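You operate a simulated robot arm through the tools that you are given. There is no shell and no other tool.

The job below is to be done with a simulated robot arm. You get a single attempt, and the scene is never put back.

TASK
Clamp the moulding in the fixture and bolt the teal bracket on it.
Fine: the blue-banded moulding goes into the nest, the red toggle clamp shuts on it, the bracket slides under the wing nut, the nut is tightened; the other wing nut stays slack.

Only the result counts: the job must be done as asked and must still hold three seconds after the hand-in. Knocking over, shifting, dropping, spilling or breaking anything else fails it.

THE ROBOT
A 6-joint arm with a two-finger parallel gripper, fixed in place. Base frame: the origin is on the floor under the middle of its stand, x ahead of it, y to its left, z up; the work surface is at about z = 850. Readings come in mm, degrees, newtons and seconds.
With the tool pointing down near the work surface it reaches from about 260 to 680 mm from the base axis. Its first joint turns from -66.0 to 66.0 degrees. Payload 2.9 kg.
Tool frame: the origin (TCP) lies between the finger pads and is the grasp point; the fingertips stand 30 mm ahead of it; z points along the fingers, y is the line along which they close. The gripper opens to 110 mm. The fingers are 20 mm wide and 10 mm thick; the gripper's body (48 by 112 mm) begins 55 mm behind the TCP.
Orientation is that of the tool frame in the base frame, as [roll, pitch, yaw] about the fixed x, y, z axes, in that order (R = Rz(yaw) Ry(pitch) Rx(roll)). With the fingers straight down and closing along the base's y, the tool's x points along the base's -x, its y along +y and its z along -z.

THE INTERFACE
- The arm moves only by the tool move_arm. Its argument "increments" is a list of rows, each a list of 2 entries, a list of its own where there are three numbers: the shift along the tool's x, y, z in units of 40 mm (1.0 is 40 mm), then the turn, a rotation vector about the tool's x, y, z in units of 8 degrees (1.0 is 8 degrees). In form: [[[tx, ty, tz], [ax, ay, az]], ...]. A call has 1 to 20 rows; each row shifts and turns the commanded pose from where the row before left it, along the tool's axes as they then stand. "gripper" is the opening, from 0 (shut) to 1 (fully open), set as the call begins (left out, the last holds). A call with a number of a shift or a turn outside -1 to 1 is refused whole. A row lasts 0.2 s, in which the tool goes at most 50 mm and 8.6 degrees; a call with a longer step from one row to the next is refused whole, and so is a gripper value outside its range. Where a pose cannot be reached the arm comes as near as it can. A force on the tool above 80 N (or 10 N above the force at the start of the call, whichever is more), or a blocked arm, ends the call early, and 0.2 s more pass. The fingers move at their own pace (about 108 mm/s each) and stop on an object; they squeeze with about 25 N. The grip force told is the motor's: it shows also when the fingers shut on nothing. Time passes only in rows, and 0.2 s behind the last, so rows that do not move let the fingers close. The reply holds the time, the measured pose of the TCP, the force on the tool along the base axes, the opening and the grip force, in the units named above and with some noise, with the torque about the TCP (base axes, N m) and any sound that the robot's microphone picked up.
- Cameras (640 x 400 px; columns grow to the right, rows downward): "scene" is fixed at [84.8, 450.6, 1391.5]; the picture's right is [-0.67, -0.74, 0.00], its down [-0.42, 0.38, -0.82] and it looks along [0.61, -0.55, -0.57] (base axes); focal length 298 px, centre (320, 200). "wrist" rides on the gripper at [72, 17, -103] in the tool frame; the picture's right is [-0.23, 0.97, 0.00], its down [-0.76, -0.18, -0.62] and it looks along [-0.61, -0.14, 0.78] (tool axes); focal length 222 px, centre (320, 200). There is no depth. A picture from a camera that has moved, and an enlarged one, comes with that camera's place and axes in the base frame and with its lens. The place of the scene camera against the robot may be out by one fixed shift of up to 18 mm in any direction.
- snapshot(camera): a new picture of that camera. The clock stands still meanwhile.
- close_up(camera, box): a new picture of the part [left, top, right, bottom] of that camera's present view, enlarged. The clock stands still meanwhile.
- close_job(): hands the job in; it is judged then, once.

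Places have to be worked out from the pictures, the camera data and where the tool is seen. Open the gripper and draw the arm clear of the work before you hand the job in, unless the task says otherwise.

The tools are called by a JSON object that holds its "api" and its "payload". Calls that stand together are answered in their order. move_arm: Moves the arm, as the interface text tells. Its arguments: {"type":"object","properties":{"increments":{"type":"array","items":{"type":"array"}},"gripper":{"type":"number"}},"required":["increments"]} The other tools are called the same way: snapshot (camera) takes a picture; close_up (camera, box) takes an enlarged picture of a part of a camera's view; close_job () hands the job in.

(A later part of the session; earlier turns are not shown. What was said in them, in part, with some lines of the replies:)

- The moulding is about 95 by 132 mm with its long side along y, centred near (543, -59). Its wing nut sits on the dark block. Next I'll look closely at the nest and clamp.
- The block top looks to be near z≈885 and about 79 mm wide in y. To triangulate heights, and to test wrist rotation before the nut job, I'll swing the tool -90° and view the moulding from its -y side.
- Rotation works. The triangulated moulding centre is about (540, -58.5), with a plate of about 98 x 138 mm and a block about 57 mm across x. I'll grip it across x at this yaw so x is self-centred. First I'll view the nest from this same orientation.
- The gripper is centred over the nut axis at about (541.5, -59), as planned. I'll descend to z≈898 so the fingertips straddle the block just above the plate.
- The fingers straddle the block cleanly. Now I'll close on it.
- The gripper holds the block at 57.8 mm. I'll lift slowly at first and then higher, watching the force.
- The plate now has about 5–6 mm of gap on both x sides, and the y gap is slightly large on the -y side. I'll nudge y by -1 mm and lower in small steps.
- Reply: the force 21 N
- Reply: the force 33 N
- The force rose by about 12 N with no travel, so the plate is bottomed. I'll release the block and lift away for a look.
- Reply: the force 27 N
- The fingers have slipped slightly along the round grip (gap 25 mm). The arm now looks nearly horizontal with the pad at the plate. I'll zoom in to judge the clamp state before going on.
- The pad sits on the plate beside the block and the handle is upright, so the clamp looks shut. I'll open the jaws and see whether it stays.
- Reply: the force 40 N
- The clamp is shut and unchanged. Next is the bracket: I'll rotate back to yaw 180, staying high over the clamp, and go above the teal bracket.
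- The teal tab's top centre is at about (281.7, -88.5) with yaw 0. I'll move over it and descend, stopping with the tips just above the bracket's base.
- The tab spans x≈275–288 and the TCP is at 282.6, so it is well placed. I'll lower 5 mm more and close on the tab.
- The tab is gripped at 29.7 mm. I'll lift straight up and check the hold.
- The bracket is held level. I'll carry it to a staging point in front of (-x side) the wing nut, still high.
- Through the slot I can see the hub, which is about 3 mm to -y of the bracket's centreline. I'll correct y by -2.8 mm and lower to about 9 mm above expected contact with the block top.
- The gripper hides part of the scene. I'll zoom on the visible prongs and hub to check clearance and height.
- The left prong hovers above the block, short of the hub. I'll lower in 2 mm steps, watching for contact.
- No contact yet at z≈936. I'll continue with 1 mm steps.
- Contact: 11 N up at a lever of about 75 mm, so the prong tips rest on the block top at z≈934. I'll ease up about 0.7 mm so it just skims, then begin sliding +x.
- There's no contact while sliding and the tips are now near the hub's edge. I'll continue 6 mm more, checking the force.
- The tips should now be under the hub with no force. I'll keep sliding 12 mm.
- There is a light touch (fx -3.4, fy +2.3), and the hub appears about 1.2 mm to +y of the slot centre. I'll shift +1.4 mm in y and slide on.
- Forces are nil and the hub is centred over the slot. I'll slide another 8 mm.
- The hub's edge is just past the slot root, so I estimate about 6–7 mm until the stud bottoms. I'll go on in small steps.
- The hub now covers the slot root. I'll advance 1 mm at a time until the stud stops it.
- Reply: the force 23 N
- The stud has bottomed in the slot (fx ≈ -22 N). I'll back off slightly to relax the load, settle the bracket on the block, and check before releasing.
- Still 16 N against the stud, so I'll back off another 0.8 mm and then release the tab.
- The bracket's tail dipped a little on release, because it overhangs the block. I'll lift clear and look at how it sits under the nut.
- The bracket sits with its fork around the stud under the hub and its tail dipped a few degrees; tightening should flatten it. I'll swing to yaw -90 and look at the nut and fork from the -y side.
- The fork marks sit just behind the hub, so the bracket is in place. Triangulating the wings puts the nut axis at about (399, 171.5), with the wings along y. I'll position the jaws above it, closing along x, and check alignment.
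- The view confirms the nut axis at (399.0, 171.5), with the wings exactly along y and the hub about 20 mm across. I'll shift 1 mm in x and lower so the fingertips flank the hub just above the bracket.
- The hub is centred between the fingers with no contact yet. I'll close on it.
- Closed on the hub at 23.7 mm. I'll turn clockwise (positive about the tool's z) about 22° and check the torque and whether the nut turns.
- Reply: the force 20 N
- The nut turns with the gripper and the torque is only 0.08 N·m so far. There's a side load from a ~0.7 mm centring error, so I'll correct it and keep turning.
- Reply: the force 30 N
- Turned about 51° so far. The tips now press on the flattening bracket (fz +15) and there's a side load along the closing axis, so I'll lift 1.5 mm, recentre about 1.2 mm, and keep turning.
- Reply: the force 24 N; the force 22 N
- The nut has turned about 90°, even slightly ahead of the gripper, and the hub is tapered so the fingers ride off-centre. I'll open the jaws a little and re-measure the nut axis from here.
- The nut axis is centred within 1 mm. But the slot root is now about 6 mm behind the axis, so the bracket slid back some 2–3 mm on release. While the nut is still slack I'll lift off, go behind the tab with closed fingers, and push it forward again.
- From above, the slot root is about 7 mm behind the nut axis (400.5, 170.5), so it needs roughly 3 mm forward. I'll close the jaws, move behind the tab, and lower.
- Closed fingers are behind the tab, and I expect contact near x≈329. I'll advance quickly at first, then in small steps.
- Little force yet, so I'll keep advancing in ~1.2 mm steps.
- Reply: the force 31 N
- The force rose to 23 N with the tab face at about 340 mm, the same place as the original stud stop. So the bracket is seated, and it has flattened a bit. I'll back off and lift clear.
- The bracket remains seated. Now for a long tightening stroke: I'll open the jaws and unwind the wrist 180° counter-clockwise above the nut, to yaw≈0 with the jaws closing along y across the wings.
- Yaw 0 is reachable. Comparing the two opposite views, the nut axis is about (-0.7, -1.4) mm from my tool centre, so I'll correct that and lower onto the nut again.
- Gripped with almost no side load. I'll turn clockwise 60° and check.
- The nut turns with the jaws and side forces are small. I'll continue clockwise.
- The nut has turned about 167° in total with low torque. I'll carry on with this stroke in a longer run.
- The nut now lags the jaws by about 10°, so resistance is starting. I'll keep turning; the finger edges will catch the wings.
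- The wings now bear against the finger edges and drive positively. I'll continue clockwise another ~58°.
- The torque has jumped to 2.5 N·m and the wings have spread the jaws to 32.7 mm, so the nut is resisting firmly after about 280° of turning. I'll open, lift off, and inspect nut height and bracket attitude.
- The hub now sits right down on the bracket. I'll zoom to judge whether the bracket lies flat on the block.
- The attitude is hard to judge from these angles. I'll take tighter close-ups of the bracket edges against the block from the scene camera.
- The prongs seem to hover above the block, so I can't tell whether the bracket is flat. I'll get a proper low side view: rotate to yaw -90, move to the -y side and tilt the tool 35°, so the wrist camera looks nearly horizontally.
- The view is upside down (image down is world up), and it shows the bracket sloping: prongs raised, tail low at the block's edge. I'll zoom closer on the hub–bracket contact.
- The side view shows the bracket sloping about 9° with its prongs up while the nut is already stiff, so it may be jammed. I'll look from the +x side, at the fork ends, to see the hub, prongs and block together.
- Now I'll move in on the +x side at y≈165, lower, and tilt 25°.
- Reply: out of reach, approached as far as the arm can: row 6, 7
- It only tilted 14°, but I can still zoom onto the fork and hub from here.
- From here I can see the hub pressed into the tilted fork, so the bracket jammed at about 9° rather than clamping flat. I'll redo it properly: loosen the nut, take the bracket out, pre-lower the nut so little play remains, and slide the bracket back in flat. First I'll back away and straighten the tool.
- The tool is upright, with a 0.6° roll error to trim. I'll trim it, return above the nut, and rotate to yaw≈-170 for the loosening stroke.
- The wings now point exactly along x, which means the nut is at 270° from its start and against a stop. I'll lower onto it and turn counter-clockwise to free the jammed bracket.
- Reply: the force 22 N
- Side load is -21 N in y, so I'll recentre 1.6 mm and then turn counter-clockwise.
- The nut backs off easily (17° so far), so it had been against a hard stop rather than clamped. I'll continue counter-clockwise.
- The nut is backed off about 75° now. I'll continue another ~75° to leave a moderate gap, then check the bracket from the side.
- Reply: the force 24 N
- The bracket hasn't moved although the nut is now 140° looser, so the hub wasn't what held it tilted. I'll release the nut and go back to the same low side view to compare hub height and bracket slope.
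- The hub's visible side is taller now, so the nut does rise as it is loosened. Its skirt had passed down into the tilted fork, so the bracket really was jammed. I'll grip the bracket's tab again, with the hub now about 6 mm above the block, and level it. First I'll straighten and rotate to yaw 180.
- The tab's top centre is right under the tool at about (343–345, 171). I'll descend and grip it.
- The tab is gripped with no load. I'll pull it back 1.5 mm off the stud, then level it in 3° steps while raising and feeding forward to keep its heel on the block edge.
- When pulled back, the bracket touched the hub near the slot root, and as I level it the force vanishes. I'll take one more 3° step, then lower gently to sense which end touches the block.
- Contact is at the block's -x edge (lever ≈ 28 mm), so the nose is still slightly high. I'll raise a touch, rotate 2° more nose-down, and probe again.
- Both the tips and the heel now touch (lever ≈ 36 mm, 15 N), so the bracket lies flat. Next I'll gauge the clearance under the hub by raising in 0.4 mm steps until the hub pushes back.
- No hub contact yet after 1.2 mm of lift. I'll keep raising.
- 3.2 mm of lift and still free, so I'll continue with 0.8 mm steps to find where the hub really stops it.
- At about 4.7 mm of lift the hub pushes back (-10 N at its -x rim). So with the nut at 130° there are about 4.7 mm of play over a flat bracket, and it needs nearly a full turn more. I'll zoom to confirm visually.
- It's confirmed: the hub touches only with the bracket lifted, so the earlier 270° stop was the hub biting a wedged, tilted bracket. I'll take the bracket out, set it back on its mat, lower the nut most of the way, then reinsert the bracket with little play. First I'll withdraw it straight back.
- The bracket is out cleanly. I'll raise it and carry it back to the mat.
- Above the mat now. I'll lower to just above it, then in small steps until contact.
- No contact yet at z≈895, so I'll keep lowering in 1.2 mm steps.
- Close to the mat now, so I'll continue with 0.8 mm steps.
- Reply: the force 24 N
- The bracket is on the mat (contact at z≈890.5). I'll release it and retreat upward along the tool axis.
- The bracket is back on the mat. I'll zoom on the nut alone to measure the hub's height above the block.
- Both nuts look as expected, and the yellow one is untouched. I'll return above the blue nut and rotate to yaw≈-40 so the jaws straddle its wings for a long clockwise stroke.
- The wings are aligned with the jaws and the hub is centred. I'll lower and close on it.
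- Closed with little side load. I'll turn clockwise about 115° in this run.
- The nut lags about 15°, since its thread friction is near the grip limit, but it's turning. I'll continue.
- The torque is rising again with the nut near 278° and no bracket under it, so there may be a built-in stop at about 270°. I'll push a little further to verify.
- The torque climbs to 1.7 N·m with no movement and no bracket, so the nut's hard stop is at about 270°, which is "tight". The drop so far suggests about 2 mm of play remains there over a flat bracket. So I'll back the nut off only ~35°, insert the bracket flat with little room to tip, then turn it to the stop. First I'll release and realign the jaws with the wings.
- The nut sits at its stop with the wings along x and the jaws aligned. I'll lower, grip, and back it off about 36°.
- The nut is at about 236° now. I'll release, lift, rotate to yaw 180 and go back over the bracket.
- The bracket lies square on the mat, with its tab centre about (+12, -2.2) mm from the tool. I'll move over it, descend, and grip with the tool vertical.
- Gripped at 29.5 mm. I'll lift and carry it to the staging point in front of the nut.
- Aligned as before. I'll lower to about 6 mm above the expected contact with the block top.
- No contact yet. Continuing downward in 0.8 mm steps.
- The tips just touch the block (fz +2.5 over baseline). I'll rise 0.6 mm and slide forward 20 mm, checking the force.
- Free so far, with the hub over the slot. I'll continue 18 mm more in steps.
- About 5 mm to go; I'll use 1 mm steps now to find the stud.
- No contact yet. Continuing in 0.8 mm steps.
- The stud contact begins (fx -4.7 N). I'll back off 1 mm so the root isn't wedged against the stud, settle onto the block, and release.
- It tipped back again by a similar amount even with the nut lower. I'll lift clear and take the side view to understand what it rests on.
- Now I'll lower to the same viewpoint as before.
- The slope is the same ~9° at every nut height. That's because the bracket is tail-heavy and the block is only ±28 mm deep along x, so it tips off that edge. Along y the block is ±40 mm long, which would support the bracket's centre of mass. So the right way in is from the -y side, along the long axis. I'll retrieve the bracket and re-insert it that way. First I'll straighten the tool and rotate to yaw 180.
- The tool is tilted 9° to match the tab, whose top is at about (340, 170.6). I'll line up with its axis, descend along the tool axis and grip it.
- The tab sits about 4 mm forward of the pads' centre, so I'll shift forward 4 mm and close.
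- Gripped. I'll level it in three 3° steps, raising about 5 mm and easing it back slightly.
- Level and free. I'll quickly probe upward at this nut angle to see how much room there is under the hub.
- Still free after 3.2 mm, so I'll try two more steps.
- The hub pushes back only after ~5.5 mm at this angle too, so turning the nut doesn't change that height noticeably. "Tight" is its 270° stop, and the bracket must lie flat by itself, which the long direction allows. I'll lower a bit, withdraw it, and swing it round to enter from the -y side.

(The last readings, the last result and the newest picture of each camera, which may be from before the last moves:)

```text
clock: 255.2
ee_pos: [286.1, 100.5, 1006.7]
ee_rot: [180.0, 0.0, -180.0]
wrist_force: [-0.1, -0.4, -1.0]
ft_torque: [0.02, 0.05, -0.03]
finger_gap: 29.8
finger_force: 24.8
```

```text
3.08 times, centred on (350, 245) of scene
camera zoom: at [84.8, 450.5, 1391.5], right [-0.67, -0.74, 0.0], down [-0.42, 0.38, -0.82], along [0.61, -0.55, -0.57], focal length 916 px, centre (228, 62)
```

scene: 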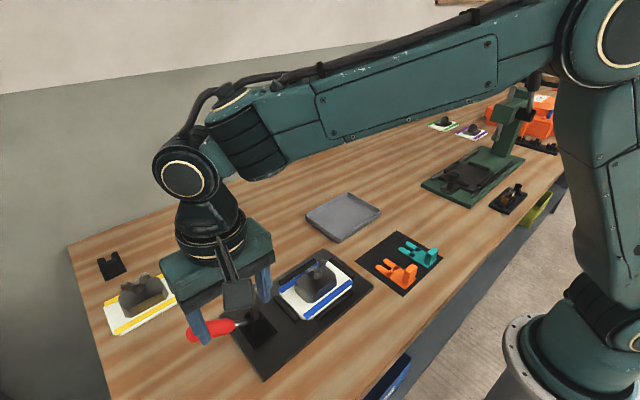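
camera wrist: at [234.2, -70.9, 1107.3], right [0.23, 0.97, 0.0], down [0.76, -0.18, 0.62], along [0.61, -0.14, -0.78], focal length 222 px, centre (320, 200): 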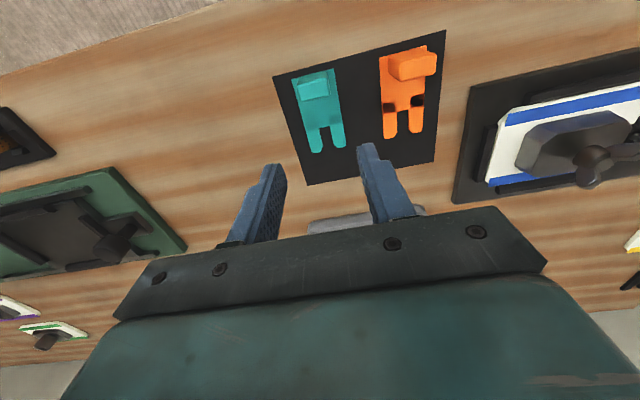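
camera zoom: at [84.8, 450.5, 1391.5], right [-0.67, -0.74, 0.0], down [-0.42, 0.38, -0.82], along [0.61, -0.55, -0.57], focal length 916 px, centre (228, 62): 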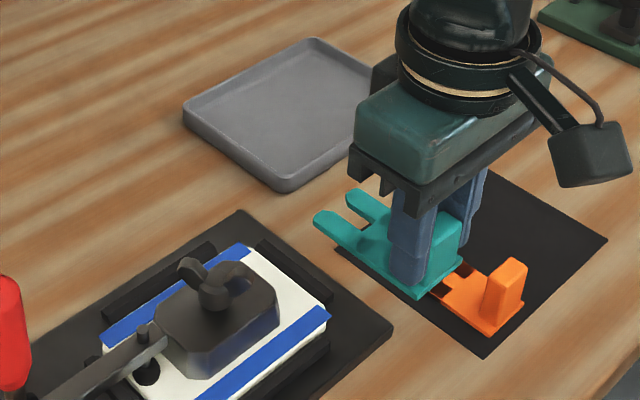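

The bracket is held clear. I'll rotate it to point its fork along +y and move to the staging point on the -y side of the nut.

{"api": "move_arm", "payload": {"increments": [[[0, 0, 0], [0, 0, -0.9375]], [[0, 0, 0], [0, 0, -0.9375]], [[0, 0, 0], [0, 0, -0.9375]], [[0, 0, 0], [0, 0, -0.9375]], [[0, 0, 0], [0, 0, -0.9375]], [[0, 0, 0], [0, 0, -0.9375]], [[0, 0, 0], [0, 0, -0.9375]], [[0, 0, 0], [0, 0, -0.9375]], [[0, 0, 0], [0, 0, -0.9375]], [[0, 0, 0], [0, 0, -0.9375]], [[0, 0, 0], [0, 0, -0.9375]], [[0, 0, 0], [0, 0, -0.9375]], [[0.22, -0.94, 0.05], [0, 0, 0]], [[0.22, -0.94, 0.05], [0, 0, 0]], [[0.22, -0.94, 0.05], [0, 0, 0]], [[0, 0, 0], [0, 0, 0]], [[0, 0, 0], [0, 0, 0]]]}}

{"api": "snapshot", "payload": {"camera": "wrist"}}

{"api": "close_up", "payload": {"camera": "wrist", "box": [240, 110, 420, 240]}}

{"api": "close_up", "payload": {"camera": "scene", "box": [260, 190, 390, 300]}}

```text
clock: 258.8
ee_pos: [402.3, 74.9, 999.8]
ee_rot: [-180.0, 0.0, -89.9]
wrist_force: [-0.7, 0.1, -0.6]
ft_torque: [-0.01, -0.01, -0.02]
finger_gap: 29.7
finger_force: 24.6
```

```text
taken
camera wrist: at [384.9, 3.0, 1103.4], right [-0.97, 0.23, 0.0], down [0.18, 0.76, 0.62], along [0.14, 0.61, -0.78], focal length 222 px, centre (320, 200)
```

wrist: 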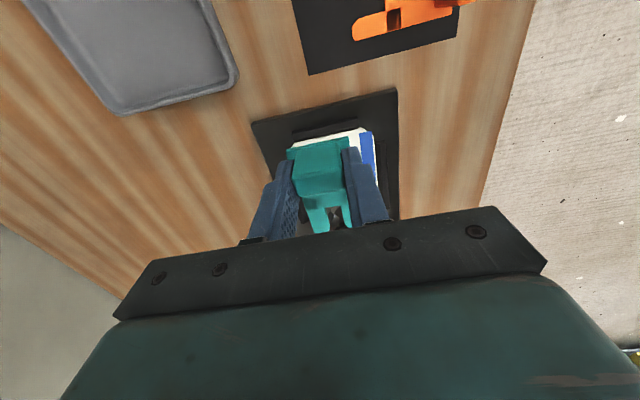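

```text
3.08 times, centred on (330, 175) of wrist
camera zoom: at [384.9, 3.0, 1103.4], right [-0.97, 0.23, 0.0], down [0.18, 0.76, 0.62], along [0.14, 0.61, -0.78], focal length 684 px, centre (289, 277)
```

zoom: 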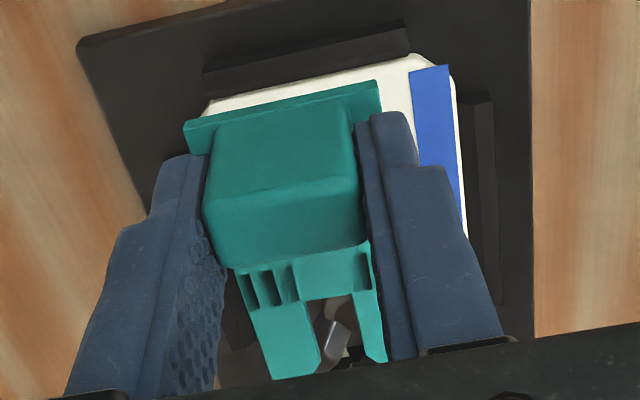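

```text
3.64 times, centred on (325, 245) of scene
camera zoom: at [84.8, 450.6, 1391.5], right [-0.67, -0.74, 0.0], down [-0.42, 0.38, -0.82], along [0.61, -0.55, -0.57], focal length 1082 px, centre (302, 36)
```

zoom: 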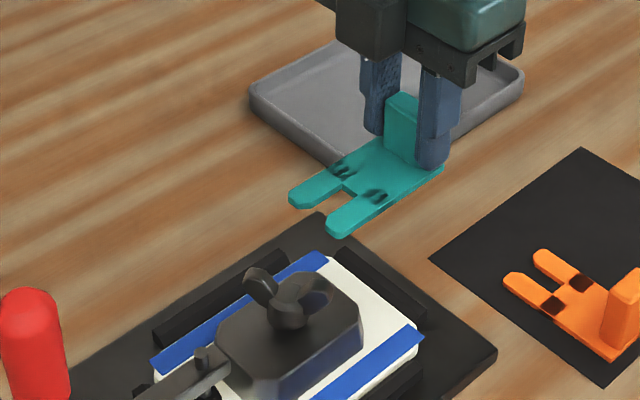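

The fork now points toward the nut, with the tool about 2.8 mm too far in +x. I'll correct that and lower to just above the block.

{"api": "move_arm", "payload": {"increments": [[[0, 0.0675, 0.3], [0, 0, 0]], [[0, 0, 0.6], [0, 0, 0]], [[0, 0, 0.6], [0, 0, 0]], [[0, 0, 0], [0, 0, 0]], [[0, 0, 0], [0, 0, 0]]]}}

{"api": "close_up", "payload": {"camera": "wrist", "box": [240, 110, 420, 240]}}

{"api": "close_up", "payload": {"camera": "scene", "box": [280, 225, 370, 295]}}

```text
clock: 260.0
ee_pos: [397.1, 74.7, 939.4]
ee_rot: [-180.0, 0.0, -90.0]
wrist_force: [0.6, 0.2, -1.4]
ft_torque: [0.01, -0.01, -0.04]
finger_gap: 29.5
finger_force: 25.3
```

```text
3.08 times, centred on (330, 175) of wrist
camera zoom: at [380.2, 3.0, 1043.4], right [-0.97, 0.23, 0.0], down [0.18, 0.76, 0.62], along [0.14, 0.61, -0.78], focal length 684 px, centre (289, 277)
```

zoom: 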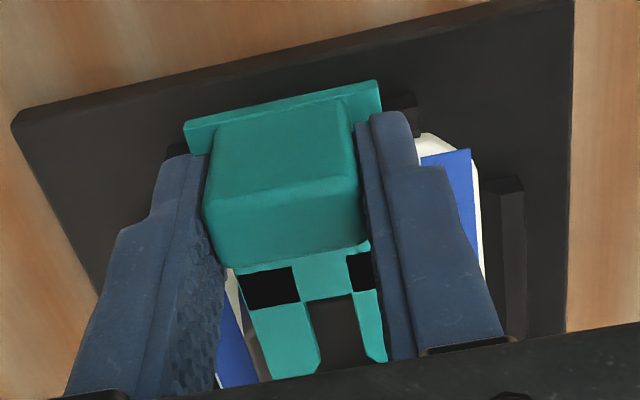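

```text
5.71 times, centred on (325, 260) of scene
camera zoom: at [84.8, 450.6, 1391.5], right [-0.67, -0.74, 0.0], down [-0.42, 0.38, -0.82], along [0.61, -0.55, -0.57], focal length 1701 px, centre (291, -143)
```

zoom: 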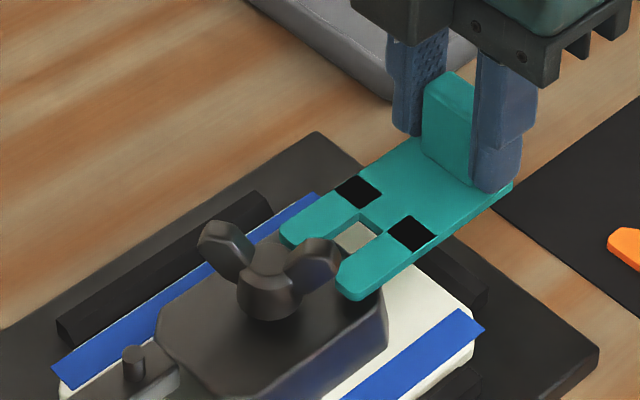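

The scene camera now has a clear view of the fork approaching the hub. Readings put me about 2 mm short in x, so I'll shift +2.2 mm and check.

{"api": "move_arm", "payload": {"increments": [[[0, -0.055, 0], [0, 0, 0]], [[0, 0, 0], [0, 0, 0]]]}}

{"api": "close_up", "payload": {"camera": "scene", "box": [295, 240, 355, 285]}}

```text
clock: 260.6
ee_pos: [398.7, 73.8, 939.0]
ee_rot: [-180.0, 0.0, -90.0]
wrist_force: [0.7, -0.3, -0.3]
ft_torque: [-0.02, 0.01, 0.0]
finger_gap: 29.6
finger_force: 24.8
```

```text
8.89 times, centred on (325, 262) of scene
camera zoom: at [84.8, 450.6, 1391.5], right [-0.67, -0.74, 0.0], down [-0.42, 0.38, -0.82], along [0.61, -0.55, -0.57], focal length 2645 px, centre (276, -356)
```

zoom: 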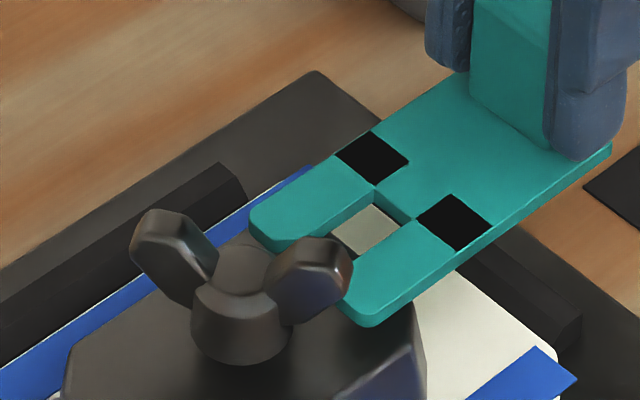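

The slot axis points about 1.5 mm to the -x side of the hub centre, so I'll shift +1 mm and lower to contact.

{"api": "move_arm", "payload": {"increments": [[[0, -0.025, 0.05], [0, 0, 0]], [[0, 0, 0.04], [0, 0, 0]], [[0, 0, 0], [0, 0, 0]]]}}

{"api": "move_arm", "payload": {"increments": [[[0, 0, 0.02], [0, 0, 0]], [[0, 0, 0], [0, 0, 0]]]}}

{"api": "move_arm", "payload": {"increments": [[[0, 0, 0.02], [0, 0, 0]], [[0, 0, 0], [0, 0, 0]]]}}

{"api": "move_arm", "payload": {"increments": [[[0, 0, 0.02], [0, 0, 0]], [[0, 0, 0], [0, 0, 0]]]}}

```text
clock: 261.4
ee_pos: [401.3, 73.6, 937.4]
ee_rot: [180.0, 0.0, -90.1]
wrist_force: [-0.9, 0.3, -1.0]
ft_torque: [-0.05, 0.0, 0.01]
finger_gap: 29.6
finger_force: 24.5
```

```text
clock: 262.0
ee_pos: [400.5, 74.5, 935.4]
ee_rot: [-180.0, 0.0, -90.1]
wrist_force: [0.2, -0.7, -0.1]
ft_torque: [-0.05, -0.03, 0.01]
finger_gap: 29.6
finger_force: 24.6
```

```text
clock: 262.6
ee_pos: [400.3, 74.2, 935.6]
ee_rot: [-180.0, -0.1, -90.0]
wrist_force: [-0.1, 0.1, -0.6]
ft_torque: [-0.01, 0.0, -0.03]
finger_gap: 29.4
finger_force: 25.4
```

```text
clock: 263.2
ee_pos: [400.5, 73.5, 934.0]
ee_rot: [180.0, 0.0, -90.0]
wrist_force: [0.4, 0.2, 0.7]
ft_torque: [0.09, 0.04, -0.01]
finger_gap: 29.5
finger_force: 25.0
```

Contact begins at z≈934. I'll rise 0.6 mm and slide +y 20 mm.

{"api": "move_arm", "payload": {"increments": [[[0, 0, -0.015], [0, 0, 0]], [[-0.1, 0, 0], [0, 0, 0]], [[-0.1, 0, 0], [0, 0, 0]], [[-0.1, 0, 0], [0, 0, 0]], [[0, 0, 0], [0, 0, 0]]]}}

{"api": "close_up", "payload": {"camera": "scene", "box": [295, 240, 355, 285]}}

{"api": "close_up", "payload": {"camera": "wrist", "box": [260, 150, 380, 240]}}

```text
clock: 264.4
ee_pos: [400.8, 86.7, 935.5]
ee_rot: [179.9, 0.0, -90.0]
wrist_force: [1.6, 0.2, -0.8]
ft_torque: [-0.02, 0.0, -0.02]
finger_gap: 29.5
finger_force: 24.7
```

```text
8.89 times, centred on (325, 262) of scene
camera zoom: at [84.8, 450.6, 1391.5], right [-0.67, -0.74, 0.0], down [-0.42, 0.38, -0.82], along [0.61, -0.55, -0.57], focal length 2645 px, centre (276, -356)
```

zoom: 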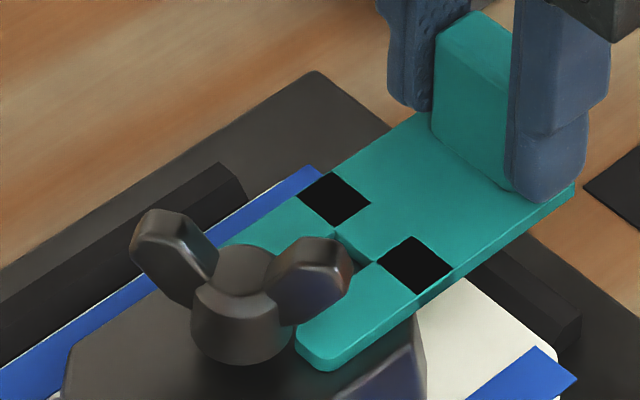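

```text
4.44 times, centred on (320, 195) of wrist
camera zoom: at [383.5, 15.5, 1037.7], right [-0.97, 0.23, 0.0], down [0.18, 0.76, 0.62], along [0.14, 0.61, -0.78], focal length 987 px, centre (320, 222)
```

zoom: 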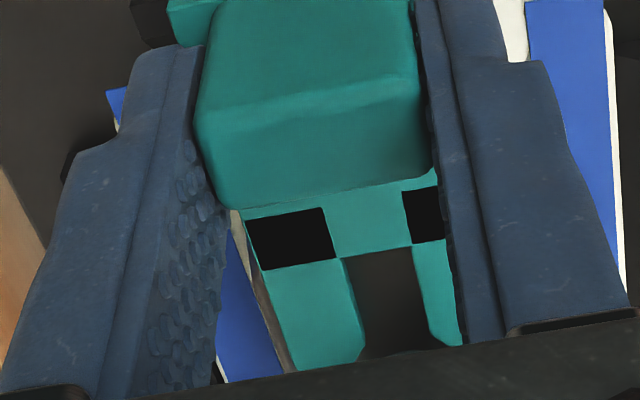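

The prongs are passing either side of the hub. I'll nudge +0.5 mm in x and slide another 14 mm.

{"api": "move_arm", "payload": {"increments": [[[-0.05, -0.0125, 0], [0, 0, 0]], [[-0.1, 0, 0], [0, 0, 0]], [[-0.1, 0, 0], [0, 0, 0]], [[-0.1, 0, 0], [0, 0, 0]], [[0, 0, 0], [0, 0, 0]]]}}

{"api": "close_up", "payload": {"camera": "scene", "box": [295, 240, 355, 285]}}

{"api": "close_up", "payload": {"camera": "wrist", "box": [260, 150, 380, 240]}}

```text
clock: 265.6
ee_pos: [400.4, 101.7, 934.1]
ee_rot: [180.0, 0.0, -90.0]
wrist_force: [-0.7, 1.6, -1.1]
ft_torque: [0.01, 0.02, 0.0]
finger_gap: 29.4
finger_force: 25.1
```

```text
8.89 times, centred on (325, 262) of scene
camera zoom: at [84.8, 450.6, 1391.5], right [-0.67, -0.74, 0.0], down [-0.42, 0.38, -0.82], along [0.61, -0.55, -0.57], focal length 2645 px, centre (276, -356)
```

zoom: 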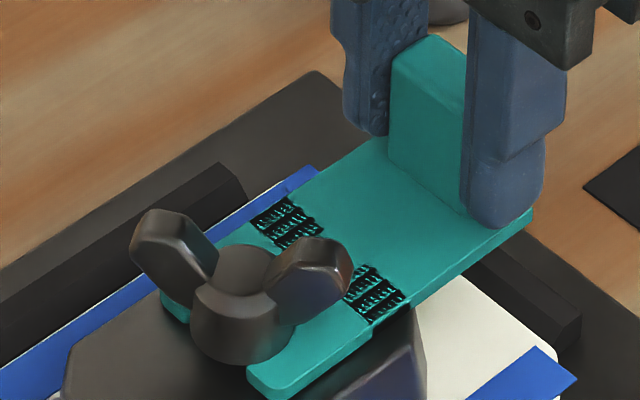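

```text
4.44 times, centred on (320, 195) of wrist
camera zoom: at [384.1, 30.1, 1038.6], right [-0.97, 0.23, 0.0], down [0.18, 0.76, 0.62], along [0.14, 0.61, -0.78], focal length 987 px, centre (320, 222)
```

zoom: 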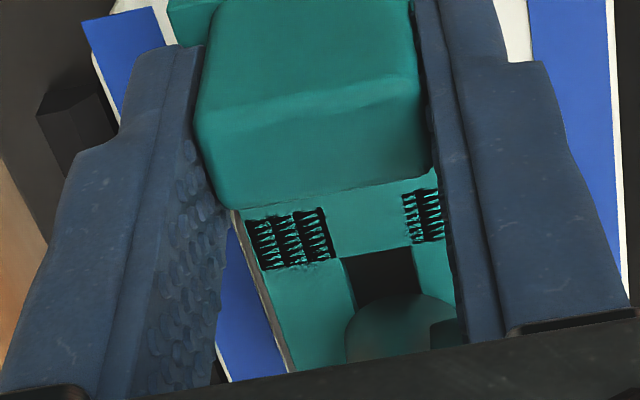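

Good progress, the hub is between the prongs. I'll continue 12 mm in small steps.

{"api": "move_arm", "payload": {"increments": [[[-0.06, 0, 0], [0, 0, 0]], [[-0.06, 0, 0], [0, 0, 0]], [[-0.06, 0, 0], [0, 0, 0]], [[0, 0, 0], [0, 0, 0]]]}}

{"api": "move_arm", "payload": {"increments": [[[-0.05, 0, 0], [0, 0, 0]], [[-0.05, 0, 0], [0, 0, 0]], [[0, 0, 0], [0, 0, 0]]]}}

{"api": "close_up", "payload": {"camera": "scene", "box": [295, 240, 355, 285]}}

{"api": "close_up", "payload": {"camera": "wrist", "box": [260, 150, 380, 240]}}

```text
clock: 266.6
ee_pos: [400.9, 108.7, 933.7]
ee_rot: [179.9, 0.0, -89.9]
wrist_force: [-0.8, 0.0, -0.9]
ft_torque: [0.0, -0.01, -0.01]
finger_gap: 29.7
finger_force: 25.2
```

```text
clock: 267.4
ee_pos: [401.2, 112.6, 935.3]
ee_rot: [179.9, 0.0, -90.0]
wrist_force: [0.2, 0.3, -1.2]
ft_torque: [0.01, -0.01, 0.01]
finger_gap: 29.6
finger_force: 25.1
```

```text
8.89 times, centred on (325, 262) of scene
camera zoom: at [84.8, 450.6, 1391.5], right [-0.67, -0.74, 0.0], down [-0.42, 0.38, -0.82], along [0.61, -0.55, -0.57], focal length 2645 px, centre (276, -356)
```

zoom: 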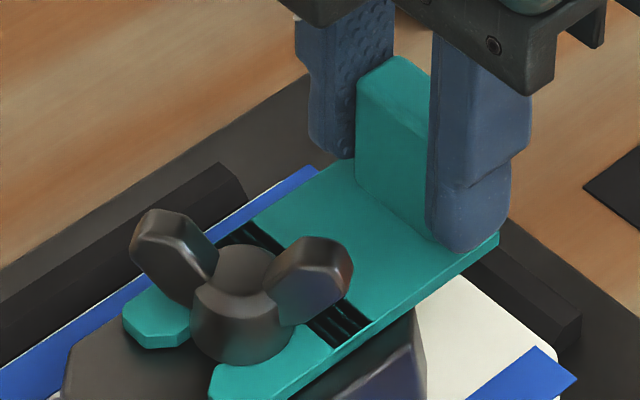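

```text
4.44 times, centred on (320, 195) of wrist
camera zoom: at [384.4, 41.5, 1038.3], right [-0.97, 0.23, 0.0], down [0.18, 0.76, 0.62], along [0.14, 0.61, -0.78], focal length 987 px, centre (320, 222)
```

zoom: 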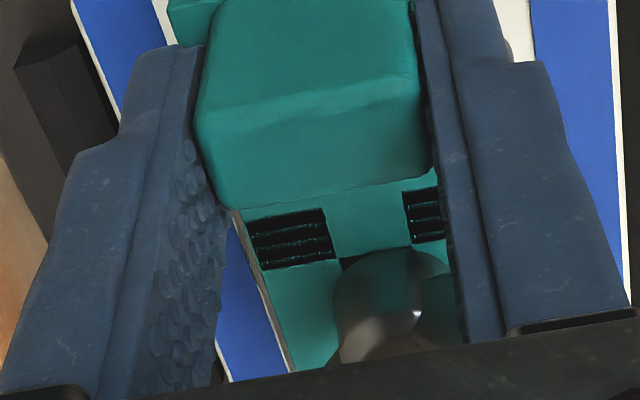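

Nearly there. I'll use 1 mm steps until the stud stops the slot root.

{"api": "move_arm", "payload": {"increments": [[[-0.04, 0, 0], [0, 0, 0]], [[-0.03, 0, 0], [0, 0, 0]], [[0, 0, 0], [0, 0, 0]]]}}

{"api": "move_arm", "payload": {"increments": [[[-0.025, 0, 0], [0, 0, 0]], [[0, 0, 0], [0, 0, 0]]]}}

{"api": "move_arm", "payload": {"increments": [[[-0.025, 0, 0], [0, 0, 0]], [[0, 0, 0], [0, 0, 0]]]}}

{"api": "move_arm", "payload": {"increments": [[[-0.025, 0, 0], [0, 0, 0]], [[0, 0, 0], [0, 0, 0]]]}}

```text
clock: 268.2
ee_pos: [401.1, 115.0, 934.3]
ee_rot: [-179.9, -0.1, -90.0]
wrist_force: [-1.4, -0.4, -1.3]
ft_torque: [-0.03, 0.0, 0.0]
finger_gap: 29.4
finger_force: 25.0
```

```text
clock: 268.8
ee_pos: [400.6, 115.5, 934.9]
ee_rot: [-180.0, 0.0, -89.9]
wrist_force: [1.6, -0.3, -1.6]
ft_torque: [0.02, 0.02, 0.02]
finger_gap: 29.4
finger_force: 24.2
```

```text
clock: 269.4
ee_pos: [400.0, 116.9, 935.2]
ee_rot: [-180.0, 0.0, -90.0]
wrist_force: [-0.2, 0.2, -0.5]
ft_torque: [-0.02, 0.02, 0.0]
finger_gap: 29.6
finger_force: 24.3
```

```text
clock: 270.0
ee_pos: [400.7, 118.2, 935.4]
ee_rot: [-180.0, 0.1, -90.0]
wrist_force: [0.1, -0.2, -1.5]
ft_torque: [0.0, -0.01, 0.0]
finger_gap: 29.8
finger_force: 24.7
```

Not yet; continuing.

{"api": "move_arm", "payload": {"increments": [[[-0.02, 0, 0], [0, 0, 0]], [[0, 0, 0], [0, 0, 0]]]}}

{"api": "move_arm", "payload": {"increments": [[[-0.02, 0, 0], [0, 0, 0]], [[0, 0, 0], [0, 0, 0]]]}}

{"api": "move_arm", "payload": {"increments": [[[-0.02, 0, 0], [0, 0, 0]], [[0, 0, 0], [0, 0, 0]]]}}

{"api": "close_up", "payload": {"camera": "scene", "box": [295, 240, 355, 285]}}

```text
clock: 270.6
ee_pos: [401.1, 119.2, 934.8]
ee_rot: [180.0, 0.0, -89.9]
wrist_force: [-0.4, 0.0, -1.2]
ft_torque: [0.0, 0.0, 0.01]
finger_gap: 29.6
finger_force: 24.5
```

```text
clock: 271.2
ee_pos: [400.6, 120.2, 934.0]
ee_rot: [180.0, 0.1, -90.0]
wrist_force: [-0.8, -0.4, -0.6]
ft_torque: [-0.03, -0.01, 0.01]
finger_gap: 29.5
finger_force: 25.2
```

```text
clock: 271.8
ee_pos: [401.9, 120.2, 933.8]
ee_rot: [180.0, -0.1, -89.9]
wrist_force: [-1.5, -4.3, 1.3]
ft_torque: [-0.08, 0.03, 0.08]
finger_gap: 29.4
finger_force: 24.7
```

```text
8.89 times, centred on (325, 262) of scene
camera zoom: at [84.8, 450.5, 1391.5], right [-0.67, -0.74, 0.0], down [-0.42, 0.38, -0.82], along [0.61, -0.55, -0.57], focal length 2645 px, centre (276, -356)
```

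zoom: 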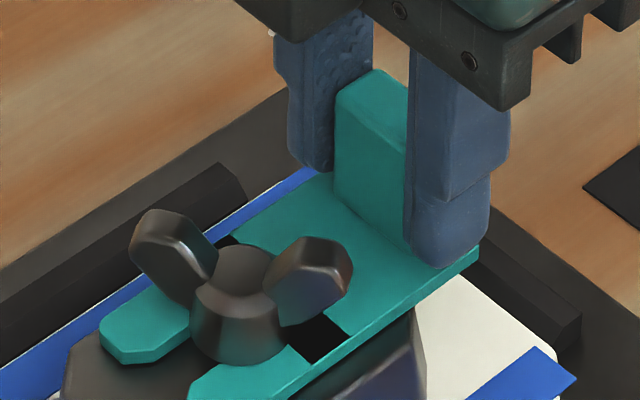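

The stud is reached (fy -4.3 N). I'll back off 0.6 mm, lower onto the block, and release.

{"api": "move_arm", "payload": {"increments": [[[0.015, 0, 0.015], [0, 0, 0]], [[0, 0, 0], [0, 0, 0]]]}}

{"api": "move_arm", "payload": {"increments": [[[0, 0, 0], [0, 0, 0]], [[0, 0, 0], [0, 0, 0]]], "gripper": 0.42}}

{"api": "close_up", "payload": {"camera": "scene", "box": [295, 240, 355, 285]}}

{"api": "close_up", "payload": {"camera": "wrist", "box": [240, 120, 400, 240]}}

```text
clock: 272.4
ee_pos: [401.4, 119.8, 934.5]
ee_rot: [180.0, 0.0, -89.8]
wrist_force: [-1.1, 0.9, 1.9]
ft_torque: [0.03, 0.03, 0.02]
finger_gap: 29.4
finger_force: 24.8
```

```text
clock: 273.0
ee_pos: [401.8, 118.4, 933.0]
ee_rot: [-180.0, 0.0, -90.1]
wrist_force: [0.4, -0.1, 0.1]
ft_torque: [-0.03, 0.03, 0.02]
finger_gap: 45.9
finger_force: 0.1
```

```text
8.89 times, centred on (325, 262) of scene
camera zoom: at [84.8, 450.6, 1391.5], right [-0.67, -0.74, 0.0], down [-0.42, 0.38, -0.82], along [0.61, -0.55, -0.57], focal length 2645 px, centre (276, -356)
```

zoom: 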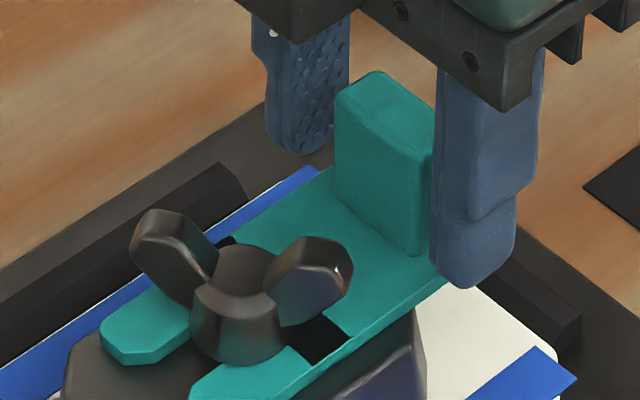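

```text
3.33 times, centred on (320, 180) of wrist
camera zoom: at [384.8, 47.8, 1037.6], right [-0.97, 0.23, 0.0], down [0.18, 0.76, 0.62], along [0.14, 0.61, -0.78], focal length 740 px, centre (320, 267)
```

zoom: 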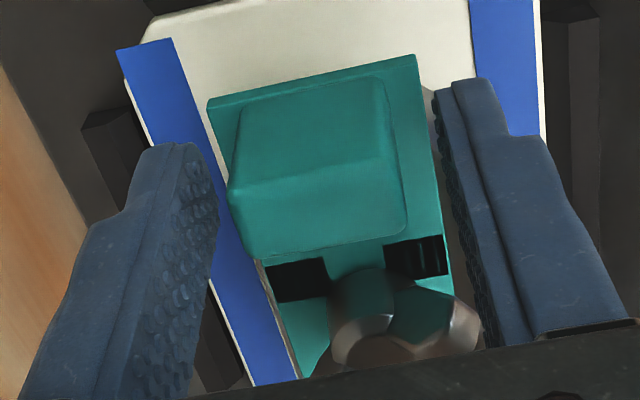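

The bracket now lies flat on the block after release. I'll lift off, move over the nut, and align the jaws with its wings (yaw ≈ -146).

{"api": "move_arm", "payload": {"increments": [[[0, 0, -0.4], [0, 0, 0]], [[0, 0, -0.8], [0, 0, 0]], [[0, 0, -0.8], [0, 0, 0]], [[-0.625, 0.03, 0], [0, 0, 0]], [[-0.625, 0.03, 0], [0, 0, 0]], [[0, 0, 0], [0, 0, 1]], [[0, 0, 0], [0, 0, 1]], [[0, 0, 0], [0, 0, 1]], [[0, 0, 0], [0, 0, 1]], [[0, 0, 0], [0, 0, 1]], [[0, 0, 0], [0, 0, 1]], [[0, 0, 0], [0, 0, 1]], [[0, 0, 0], [0, 0, 0]], [[0, 0, 0], [0, 0, 0]]]}}

{"api": "close_up", "payload": {"camera": "wrist", "box": [240, 70, 400, 215]}}

{"api": "close_up", "payload": {"camera": "scene", "box": [295, 240, 355, 285]}}

```text
clock: 276.0
ee_pos: [398.6, 169.7, 1015.8]
ee_rot: [-179.9, 0.0, -146.1]
wrist_force: [-0.6, 0.3, 0.0]
ft_torque: [0.0, 0.01, -0.01]
finger_gap: 46.2
finger_force: 0.1
```

```text
2.76 times, centred on (320, 142) of wrist
camera zoom: at [328.8, 144.3, 1117.6], right [-0.36, 0.93, 0.0], down [0.73, 0.28, 0.62], along [0.58, 0.22, -0.78], focal length 613 px, centre (320, 359)
```

zoom: 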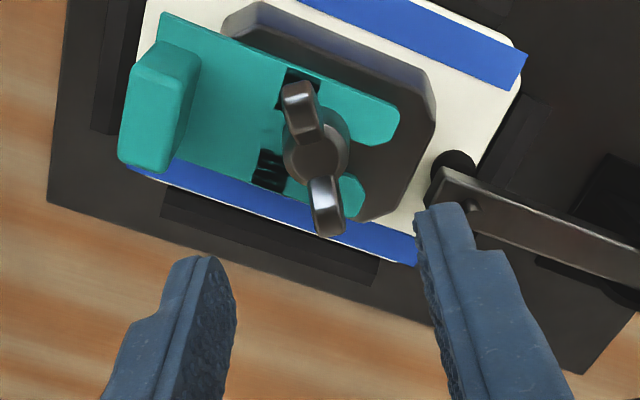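

```text
8.89 times, centred on (325, 262) of scene
camera zoom: at [84.8, 450.6, 1391.5], right [-0.67, -0.74, 0.0], down [-0.42, 0.38, -0.82], along [0.61, -0.55, -0.57], focal length 2645 px, centre (276, -356)
```

zoom: 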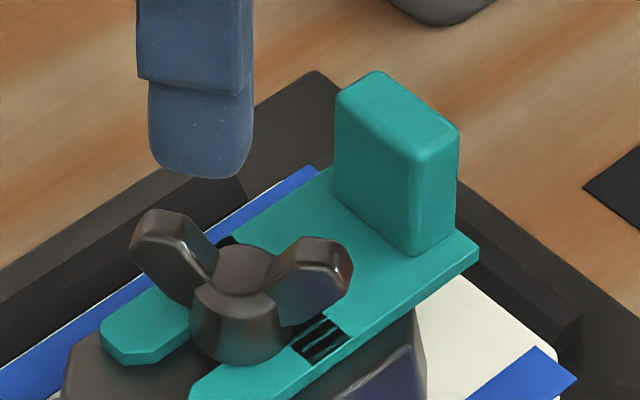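

The bracket is flat and seated, and the jaws are aligned with the wings. I'll lower, close on the nut, and tighten clockwise.

{"api": "move_arm", "payload": {"increments": [[[0.003, -0.022, 0.5], [0, 0, 0]], [[0, 0, 0.6], [0, 0, 0]], [[0, 0, 0.5], [0, 0, 0]], [[0, 0, 0.2], [0, 0, 0]], [[0, 0, 0], [0, 0, 0]]], "gripper": 0.4}}

{"api": "move_arm", "payload": {"increments": [[[0, 0, 0], [0, 0, 0]], [[0, 0, 0], [0, 0, 0]], [[0, 0, 0], [0, 0, 0]]], "gripper": 0.0}}

{"api": "close_up", "payload": {"camera": "wrist", "box": [240, 80, 400, 225]}}

```text
clock: 277.2
ee_pos: [399.2, 167.8, 942.8]
ee_rot: [180.0, 0.0, -145.9]
wrist_force: [0.0, -0.1, 0.2]
ft_torque: [0.01, 0.04, 0.0]
finger_gap: 44.1
finger_force: 0.1
```

```text
clock: 278.0
ee_pos: [398.9, 168.1, 941.8]
ee_rot: [180.0, 0.0, -145.9]
wrist_force: [-3.9, 8.4, -0.2]
ft_torque: [0.11, 0.03, -0.02]
finger_gap: 23.9
finger_force: 25.1
```

```text
2.76 times, centred on (320, 152) of wrist
camera zoom: at [329.6, 142.7, 1045.6], right [-0.36, 0.93, 0.0], down [0.73, 0.28, 0.62], along [0.58, 0.22, -0.78], focal length 613 px, centre (320, 331)
```

zoom: 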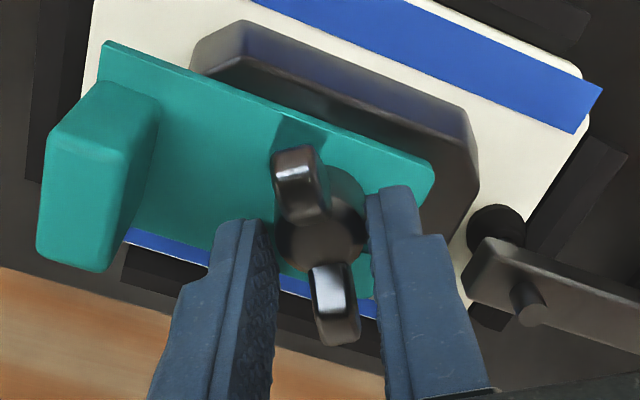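

Closed with a small side load. I'll recentre 0.7 mm and turn clockwise about 43°.

{"api": "move_arm", "payload": {"increments": [[[0, 0.018, 0], [0, 0, 0]], [[0, 0, 0], [0, 0, 0.9]], [[0, 0, 0], [0, 0, 0.9]], [[0, 0, 0], [0, 0, 0.9]], [[0, 0, 0], [0, 0, 0.9]], [[0, 0, 0], [0, 0, 0.9]], [[0, 0, 0], [0, 0, 0.9]], [[0, 0, 0], [0, 0, 0]]]}}

{"api": "close_up", "payload": {"camera": "wrist", "box": [240, 80, 400, 225]}}

{"api": "close_up", "payload": {"camera": "scene", "box": [290, 235, 360, 290]}}

```text
clock: 279.8
ee_pos: [400.0, 169.5, 942.9]
ee_rot: [180.0, 0.1, 170.7]
wrist_force: [3.8, -9.4, -0.4]
ft_torque: [-0.34, -0.18, 0.1]
finger_gap: 23.5
finger_force: 24.7
```

```text
2.76 times, centred on (320, 152) of wrist
camera zoom: at [330.8, 198.1, 1045.7], right [0.38, 0.92, 0.0], down [0.72, -0.3, 0.63], along [0.58, -0.24, -0.78], focal length 613 px, centre (320, 331)
```

zoom: 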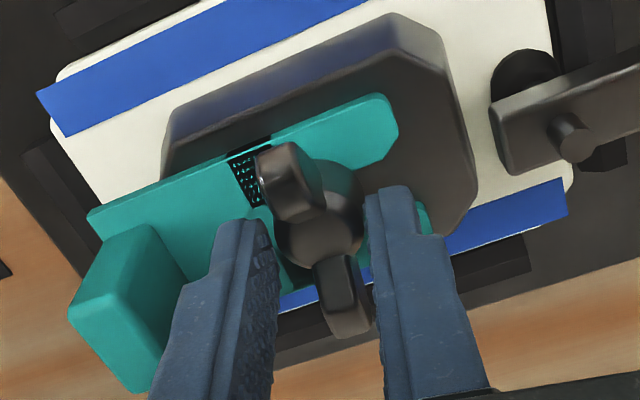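

```text
7.27 times, centred on (325, 262) of scene
camera zoom: at [84.9, 450.3, 1391.6], right [-0.67, -0.74, 0.0], down [-0.42, 0.38, -0.82], along [0.61, -0.55, -0.57], focal length 2164 px, centre (284, -254)
```

zoom: 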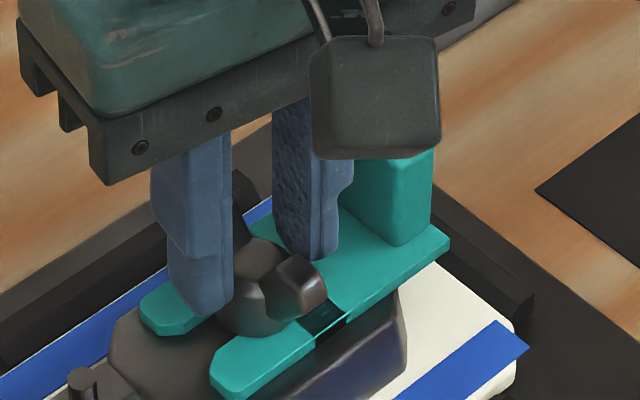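

The nut has followed to roughly 265°. I'll keep turning until the torque shows it's hard against its stop.

{"api": "move_arm", "payload": {"increments": [[[0, 0, 0], [0, 0, 0.9]], [[0, 0, 0], [0, 0, 0.9]], [[0, 0, 0], [0, 0, 0.9]], [[0, 0, 0], [0, 0, 0]]]}}

{"api": "move_arm", "payload": {"increments": [[[0, 0, 0], [0, 0, 0.9]], [[0, 0, 0], [0, 0, 0.9]], [[0, 0, 0], [0, 0, 0]]]}}

{"api": "close_up", "payload": {"camera": "wrist", "box": [240, 80, 400, 225]}}

{"api": "close_up", "payload": {"camera": "scene", "box": [290, 235, 360, 290]}}

```text
clock: 280.8
ee_pos: [397.7, 169.1, 942.0]
ee_rot: [-179.8, 0.0, 149.1]
wrist_force: [-3.0, -15.8, 3.6]
ft_torque: [-0.2, 0.08, 0.45]
finger_gap: 22.8
finger_force: 25.1
```

```text
clock: 281.6
ee_pos: [397.1, 168.0, 942.8]
ee_rot: [-179.9, 0.0, 134.8]
wrist_force: [-3.4, -19.6, 4.1]
ft_torque: [-0.3, -0.04, 0.88]
finger_gap: 30.3
finger_force: 24.9
```

```text
2.76 times, centred on (320, 152) of wrist
camera zoom: at [359.5, 233.3, 1045.4], right [0.85, 0.52, 0.0], down [0.41, -0.67, 0.62], along [0.33, -0.53, -0.78], focal length 613 px, centre (320, 331)
```

zoom: 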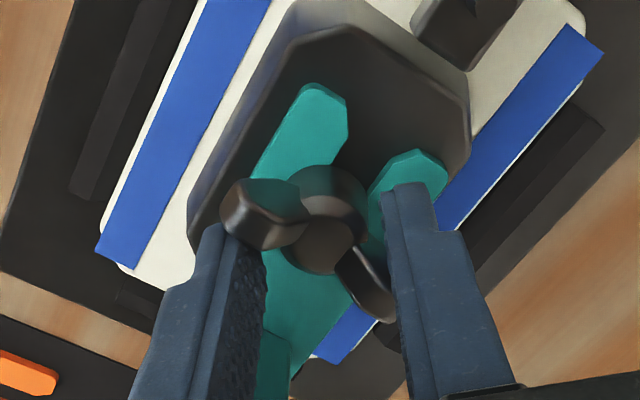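

```text
7.27 times, centred on (325, 262) of scene
camera zoom: at [84.6, 450.0, 1391.7], right [-0.67, -0.74, 0.0], down [-0.42, 0.38, -0.82], along [0.61, -0.55, -0.57], focal length 2164 px, centre (284, -254)
```

zoom: 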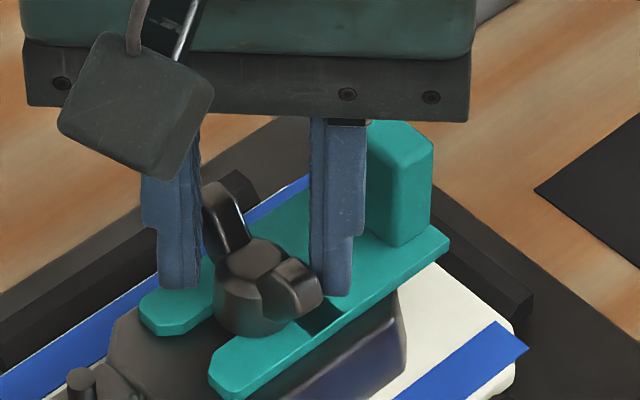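

The nut is at about 276° and resisting. I'll give one last 8° squeeze and then check the torque.

{"api": "move_arm", "payload": {"increments": [[[0, 0, 0], [0, 0, 0.6]], [[0, 0, 0], [0, 0, 0.4]], [[0, 0, 0], [0, 0, 0]]]}}

{"api": "close_up", "payload": {"camera": "wrist", "box": [240, 80, 400, 225]}}

```text
clock: 282.4
ee_pos: [398.0, 168.7, 941.9]
ee_rot: [-180.0, 0.1, 126.8]
wrist_force: [-0.5, -26.5, 9.6]
ft_torque: [-0.37, 0.54, 2.18]
finger_gap: 32.6
finger_force: 25.3
```

```text
2.76 times, centred on (320, 152) of wrist
camera zoom: at [369.4, 238.0, 1045.3], right [0.92, 0.4, 0.0], down [0.31, -0.72, 0.62], along [0.25, -0.57, -0.78], focal length 613 px, centre (320, 331)
```

zoom: 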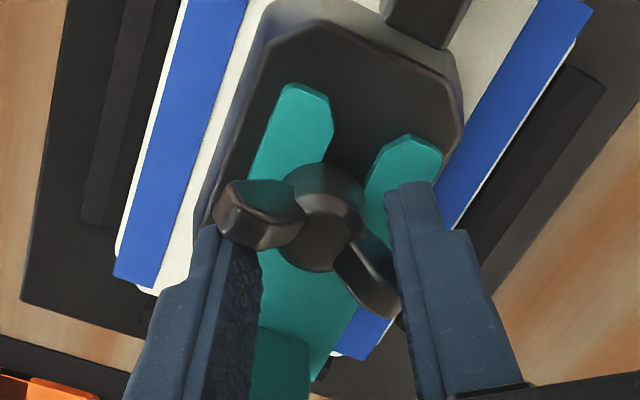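

Torque is 2.2 N·m with no movement: the nut is hard against its stop. I'll open, lift off, and inspect.

{"api": "move_arm", "payload": {"increments": [[[0, 0, 0], [0, 0, 0]], [[0, 0, 0], [0, 0, 0]]], "gripper": 0.55}}

{"api": "move_arm", "payload": {"increments": [[[0, 0, -0.7], [0, 0, 0]], [[0, 0, -0.8], [0, 0, 0]], [[0, 0, -0.8], [0, 0, 0]], [[0, 0, -0.4], [0, 0, 0]], [[0, 0, 0], [0, 0, 0]]]}}

{"api": "close_up", "payload": {"camera": "wrist", "box": [240, 40, 400, 185]}}

{"api": "close_up", "payload": {"camera": "scene", "box": [290, 235, 360, 290]}}

```text
clock: 283.0
ee_pos: [398.0, 170.7, 941.8]
ee_rot: [179.8, 0.0, 126.9]
wrist_force: [0.0, 0.4, -0.5]
ft_torque: [0.03, 0.02, 0.0]
finger_gap: 60.6
finger_force: 0.2
```

```text
clock: 284.2
ee_pos: [398.7, 168.2, 1050.8]
ee_rot: [-180.0, 0.0, 126.8]
wrist_force: [-0.3, -0.3, -0.9]
ft_torque: [-0.03, 0.0, -0.01]
finger_gap: 60.5
finger_force: 0.1
```

```text
2.76 times, centred on (320, 112) of wrist
camera zoom: at [368.9, 237.8, 1154.1], right [0.92, 0.4, 0.0], down [0.31, -0.72, 0.62], along [0.25, -0.57, -0.78], focal length 613 px, centre (320, 441)
```

zoom: 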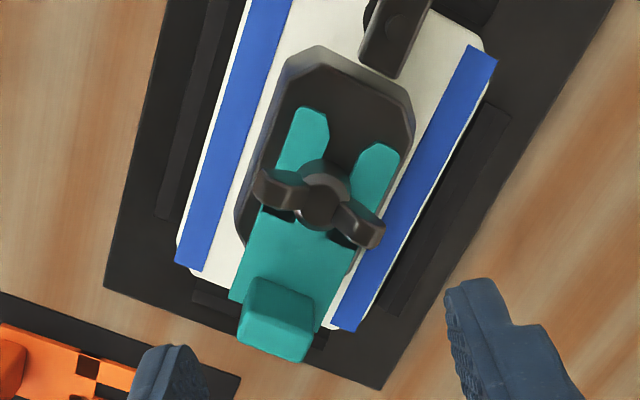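

```text
7.27 times, centred on (325, 262) of scene
camera zoom: at [84.8, 450.6, 1391.5], right [-0.67, -0.74, 0.0], down [-0.42, 0.38, -0.82], along [0.61, -0.55, -0.57], focal length 2164 px, centre (284, -254)
```

zoom: 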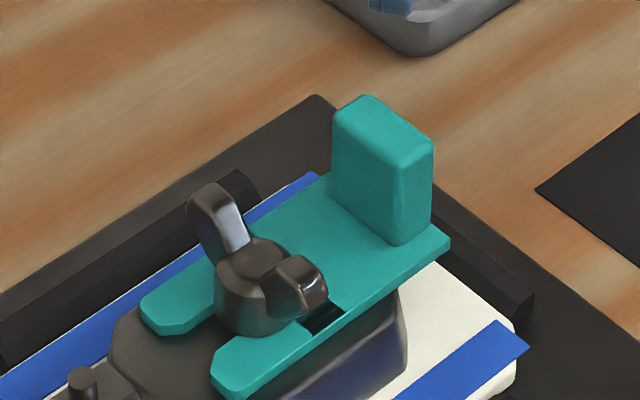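

The bracket lies flat with its fork around the stud, and the wings rest exactly along x, which is the 270° stop. I'll open the gripper fully, draw the arm up and clear, and take a full look at everything.

{"api": "move_arm", "payload": {"increments": [[[0, 0, -0.9], [0, 0, 0]], [[0, 0, -0.9], [0, 0, 0]], [[0, 0, -0.9], [0, 0, 0]], [[0, 0, -0.9], [0, 0, 0]], [[0, 0, -0.3], [0, 0, -0.95]], [[0, 0, 0], [0, 0, -0.95]], [[0, 0, 0], [0, 0, -0.95]], [[0, 0, 0], [0, 0, -0.95]], [[0, 0, 0], [0, 0, -0.95]], [[0, 0, 0], [0, 0, -0.95]], [[0, 0, 0], [0, 0, -0.95]], [[0.1, -0.95, 0], [0, 0, 0]], [[0.1, -0.95, 0], [0, 0, 0]], [[0.1, -0.95, 0], [0, 0, 0]], [[0.1, -0.95, 0], [0, 0, 0]], [[0.1, -0.95, 0], [0, 0, 0]], [[0, 0, 0], [0, 0, 0]]], "gripper": 1.0}}

{"api": "snapshot", "payload": {"camera": "scene"}}

{"api": "snapshot", "payload": {"camera": "wrist"}}

{"api": "close_up", "payload": {"camera": "scene", "box": [170, 220, 390, 390]}}

{"api": "close_up", "payload": {"camera": "scene", "box": [295, 245, 355, 290]}}

```text
clock: 287.8
ee_pos: [379.3, -21.2, 1208.1]
ee_rot: [179.9, -0.1, -179.9]
wrist_force: [0.0, 0.1, -0.2]
ft_torque: [0.0, -0.05, -0.01]
finger_gap: 110.1
finger_force: 0.1
```

```text
taken
```

scene: 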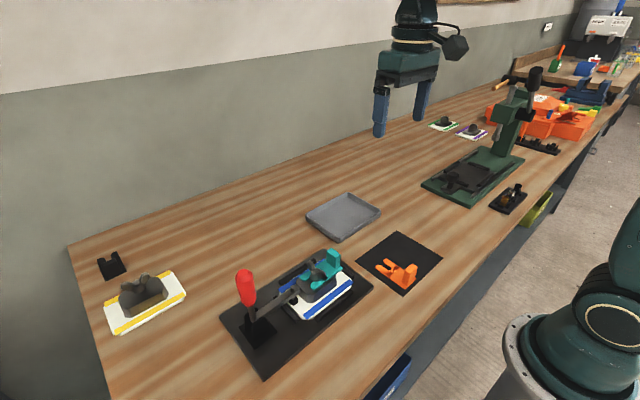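

```text
taken
camera wrist: at [306.9, -3.3, 1310.5], right [0.23, 0.97, 0.0], down [0.76, -0.18, 0.62], along [0.61, -0.14, -0.78], focal length 222 px, centre (320, 200)
```

wrist: 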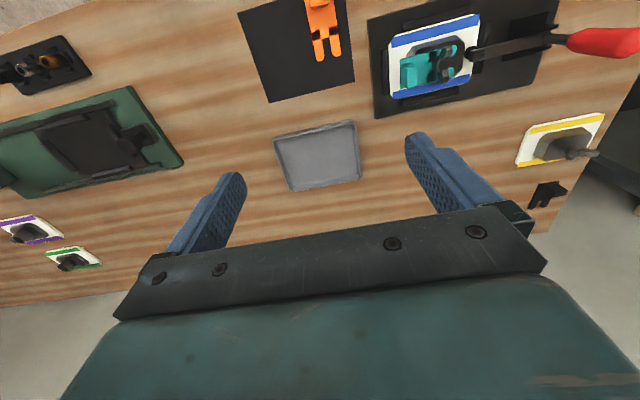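

```text
2.35 times, centred on (280, 305) of scene
camera zoom: at [84.8, 450.5, 1391.5], right [-0.67, -0.74, 0.0], down [-0.42, 0.38, -0.82], along [0.61, -0.55, -0.57], focal length 700 px, centre (414, -47)
```

zoom: 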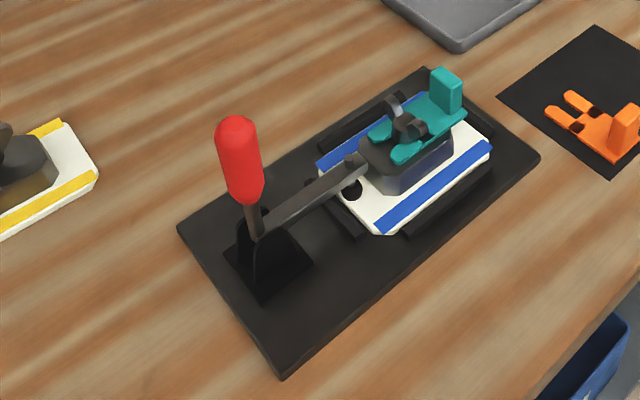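

```text
8.89 times, centred on (325, 268) of scene
camera zoom: at [84.8, 450.5, 1391.5], right [-0.67, -0.74, 0.0], down [-0.42, 0.38, -0.82], along [0.61, -0.55, -0.57], focal length 2645 px, centre (276, -400)
```

zoom: 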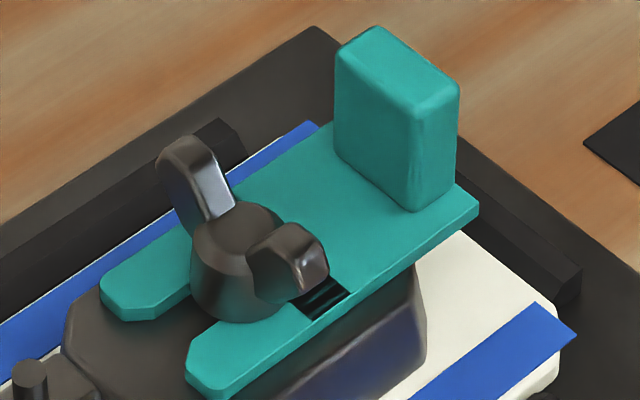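

The scene check shows the moulding seated and clamped, the red handle upright with its pad on the plate, and the teal bracket flat under the nut at its stop. The yellow nut, orange bracket, tray and fixture are where they started, and the arm is clear with the gripper open. I'm handing the job in.

{"api": "close_job", "payload": {}}

```text
The job is handed in.
```

The job is handed in; I don't know yet how it was judged. The blue-banded moulding is clamped in the nest and the teal bracket is bolted under its wing nut.

- **Moulding:** it sits flat on the floor of the nest, inside all four bars.
- **Clamp:** the red toggle clamp is shut with its pad on the plate. The handle took a 40 N push without giving.
- **Bracket:** it lies flat on the block, with its fork around the stud. My first insertion, from the robot's side, left it tilted about 9°, so I took it out and slid it in again along the block's long side.
- **Nut:** it is turned 270° clockwise from slack, hard against its stop, which held 2.2 N·m. I took that stop as tight, because the nut stops at the same angle with no bracket under it. I didn't test whether it grips the bracket: earlier probes, short of the stop, found about 5 mm of play under the hub.
- **Everything else:** the yellow moulding's nut is still slack. The orange bracket, tray and fixture are where they started. The arm is clear with the gripper open.
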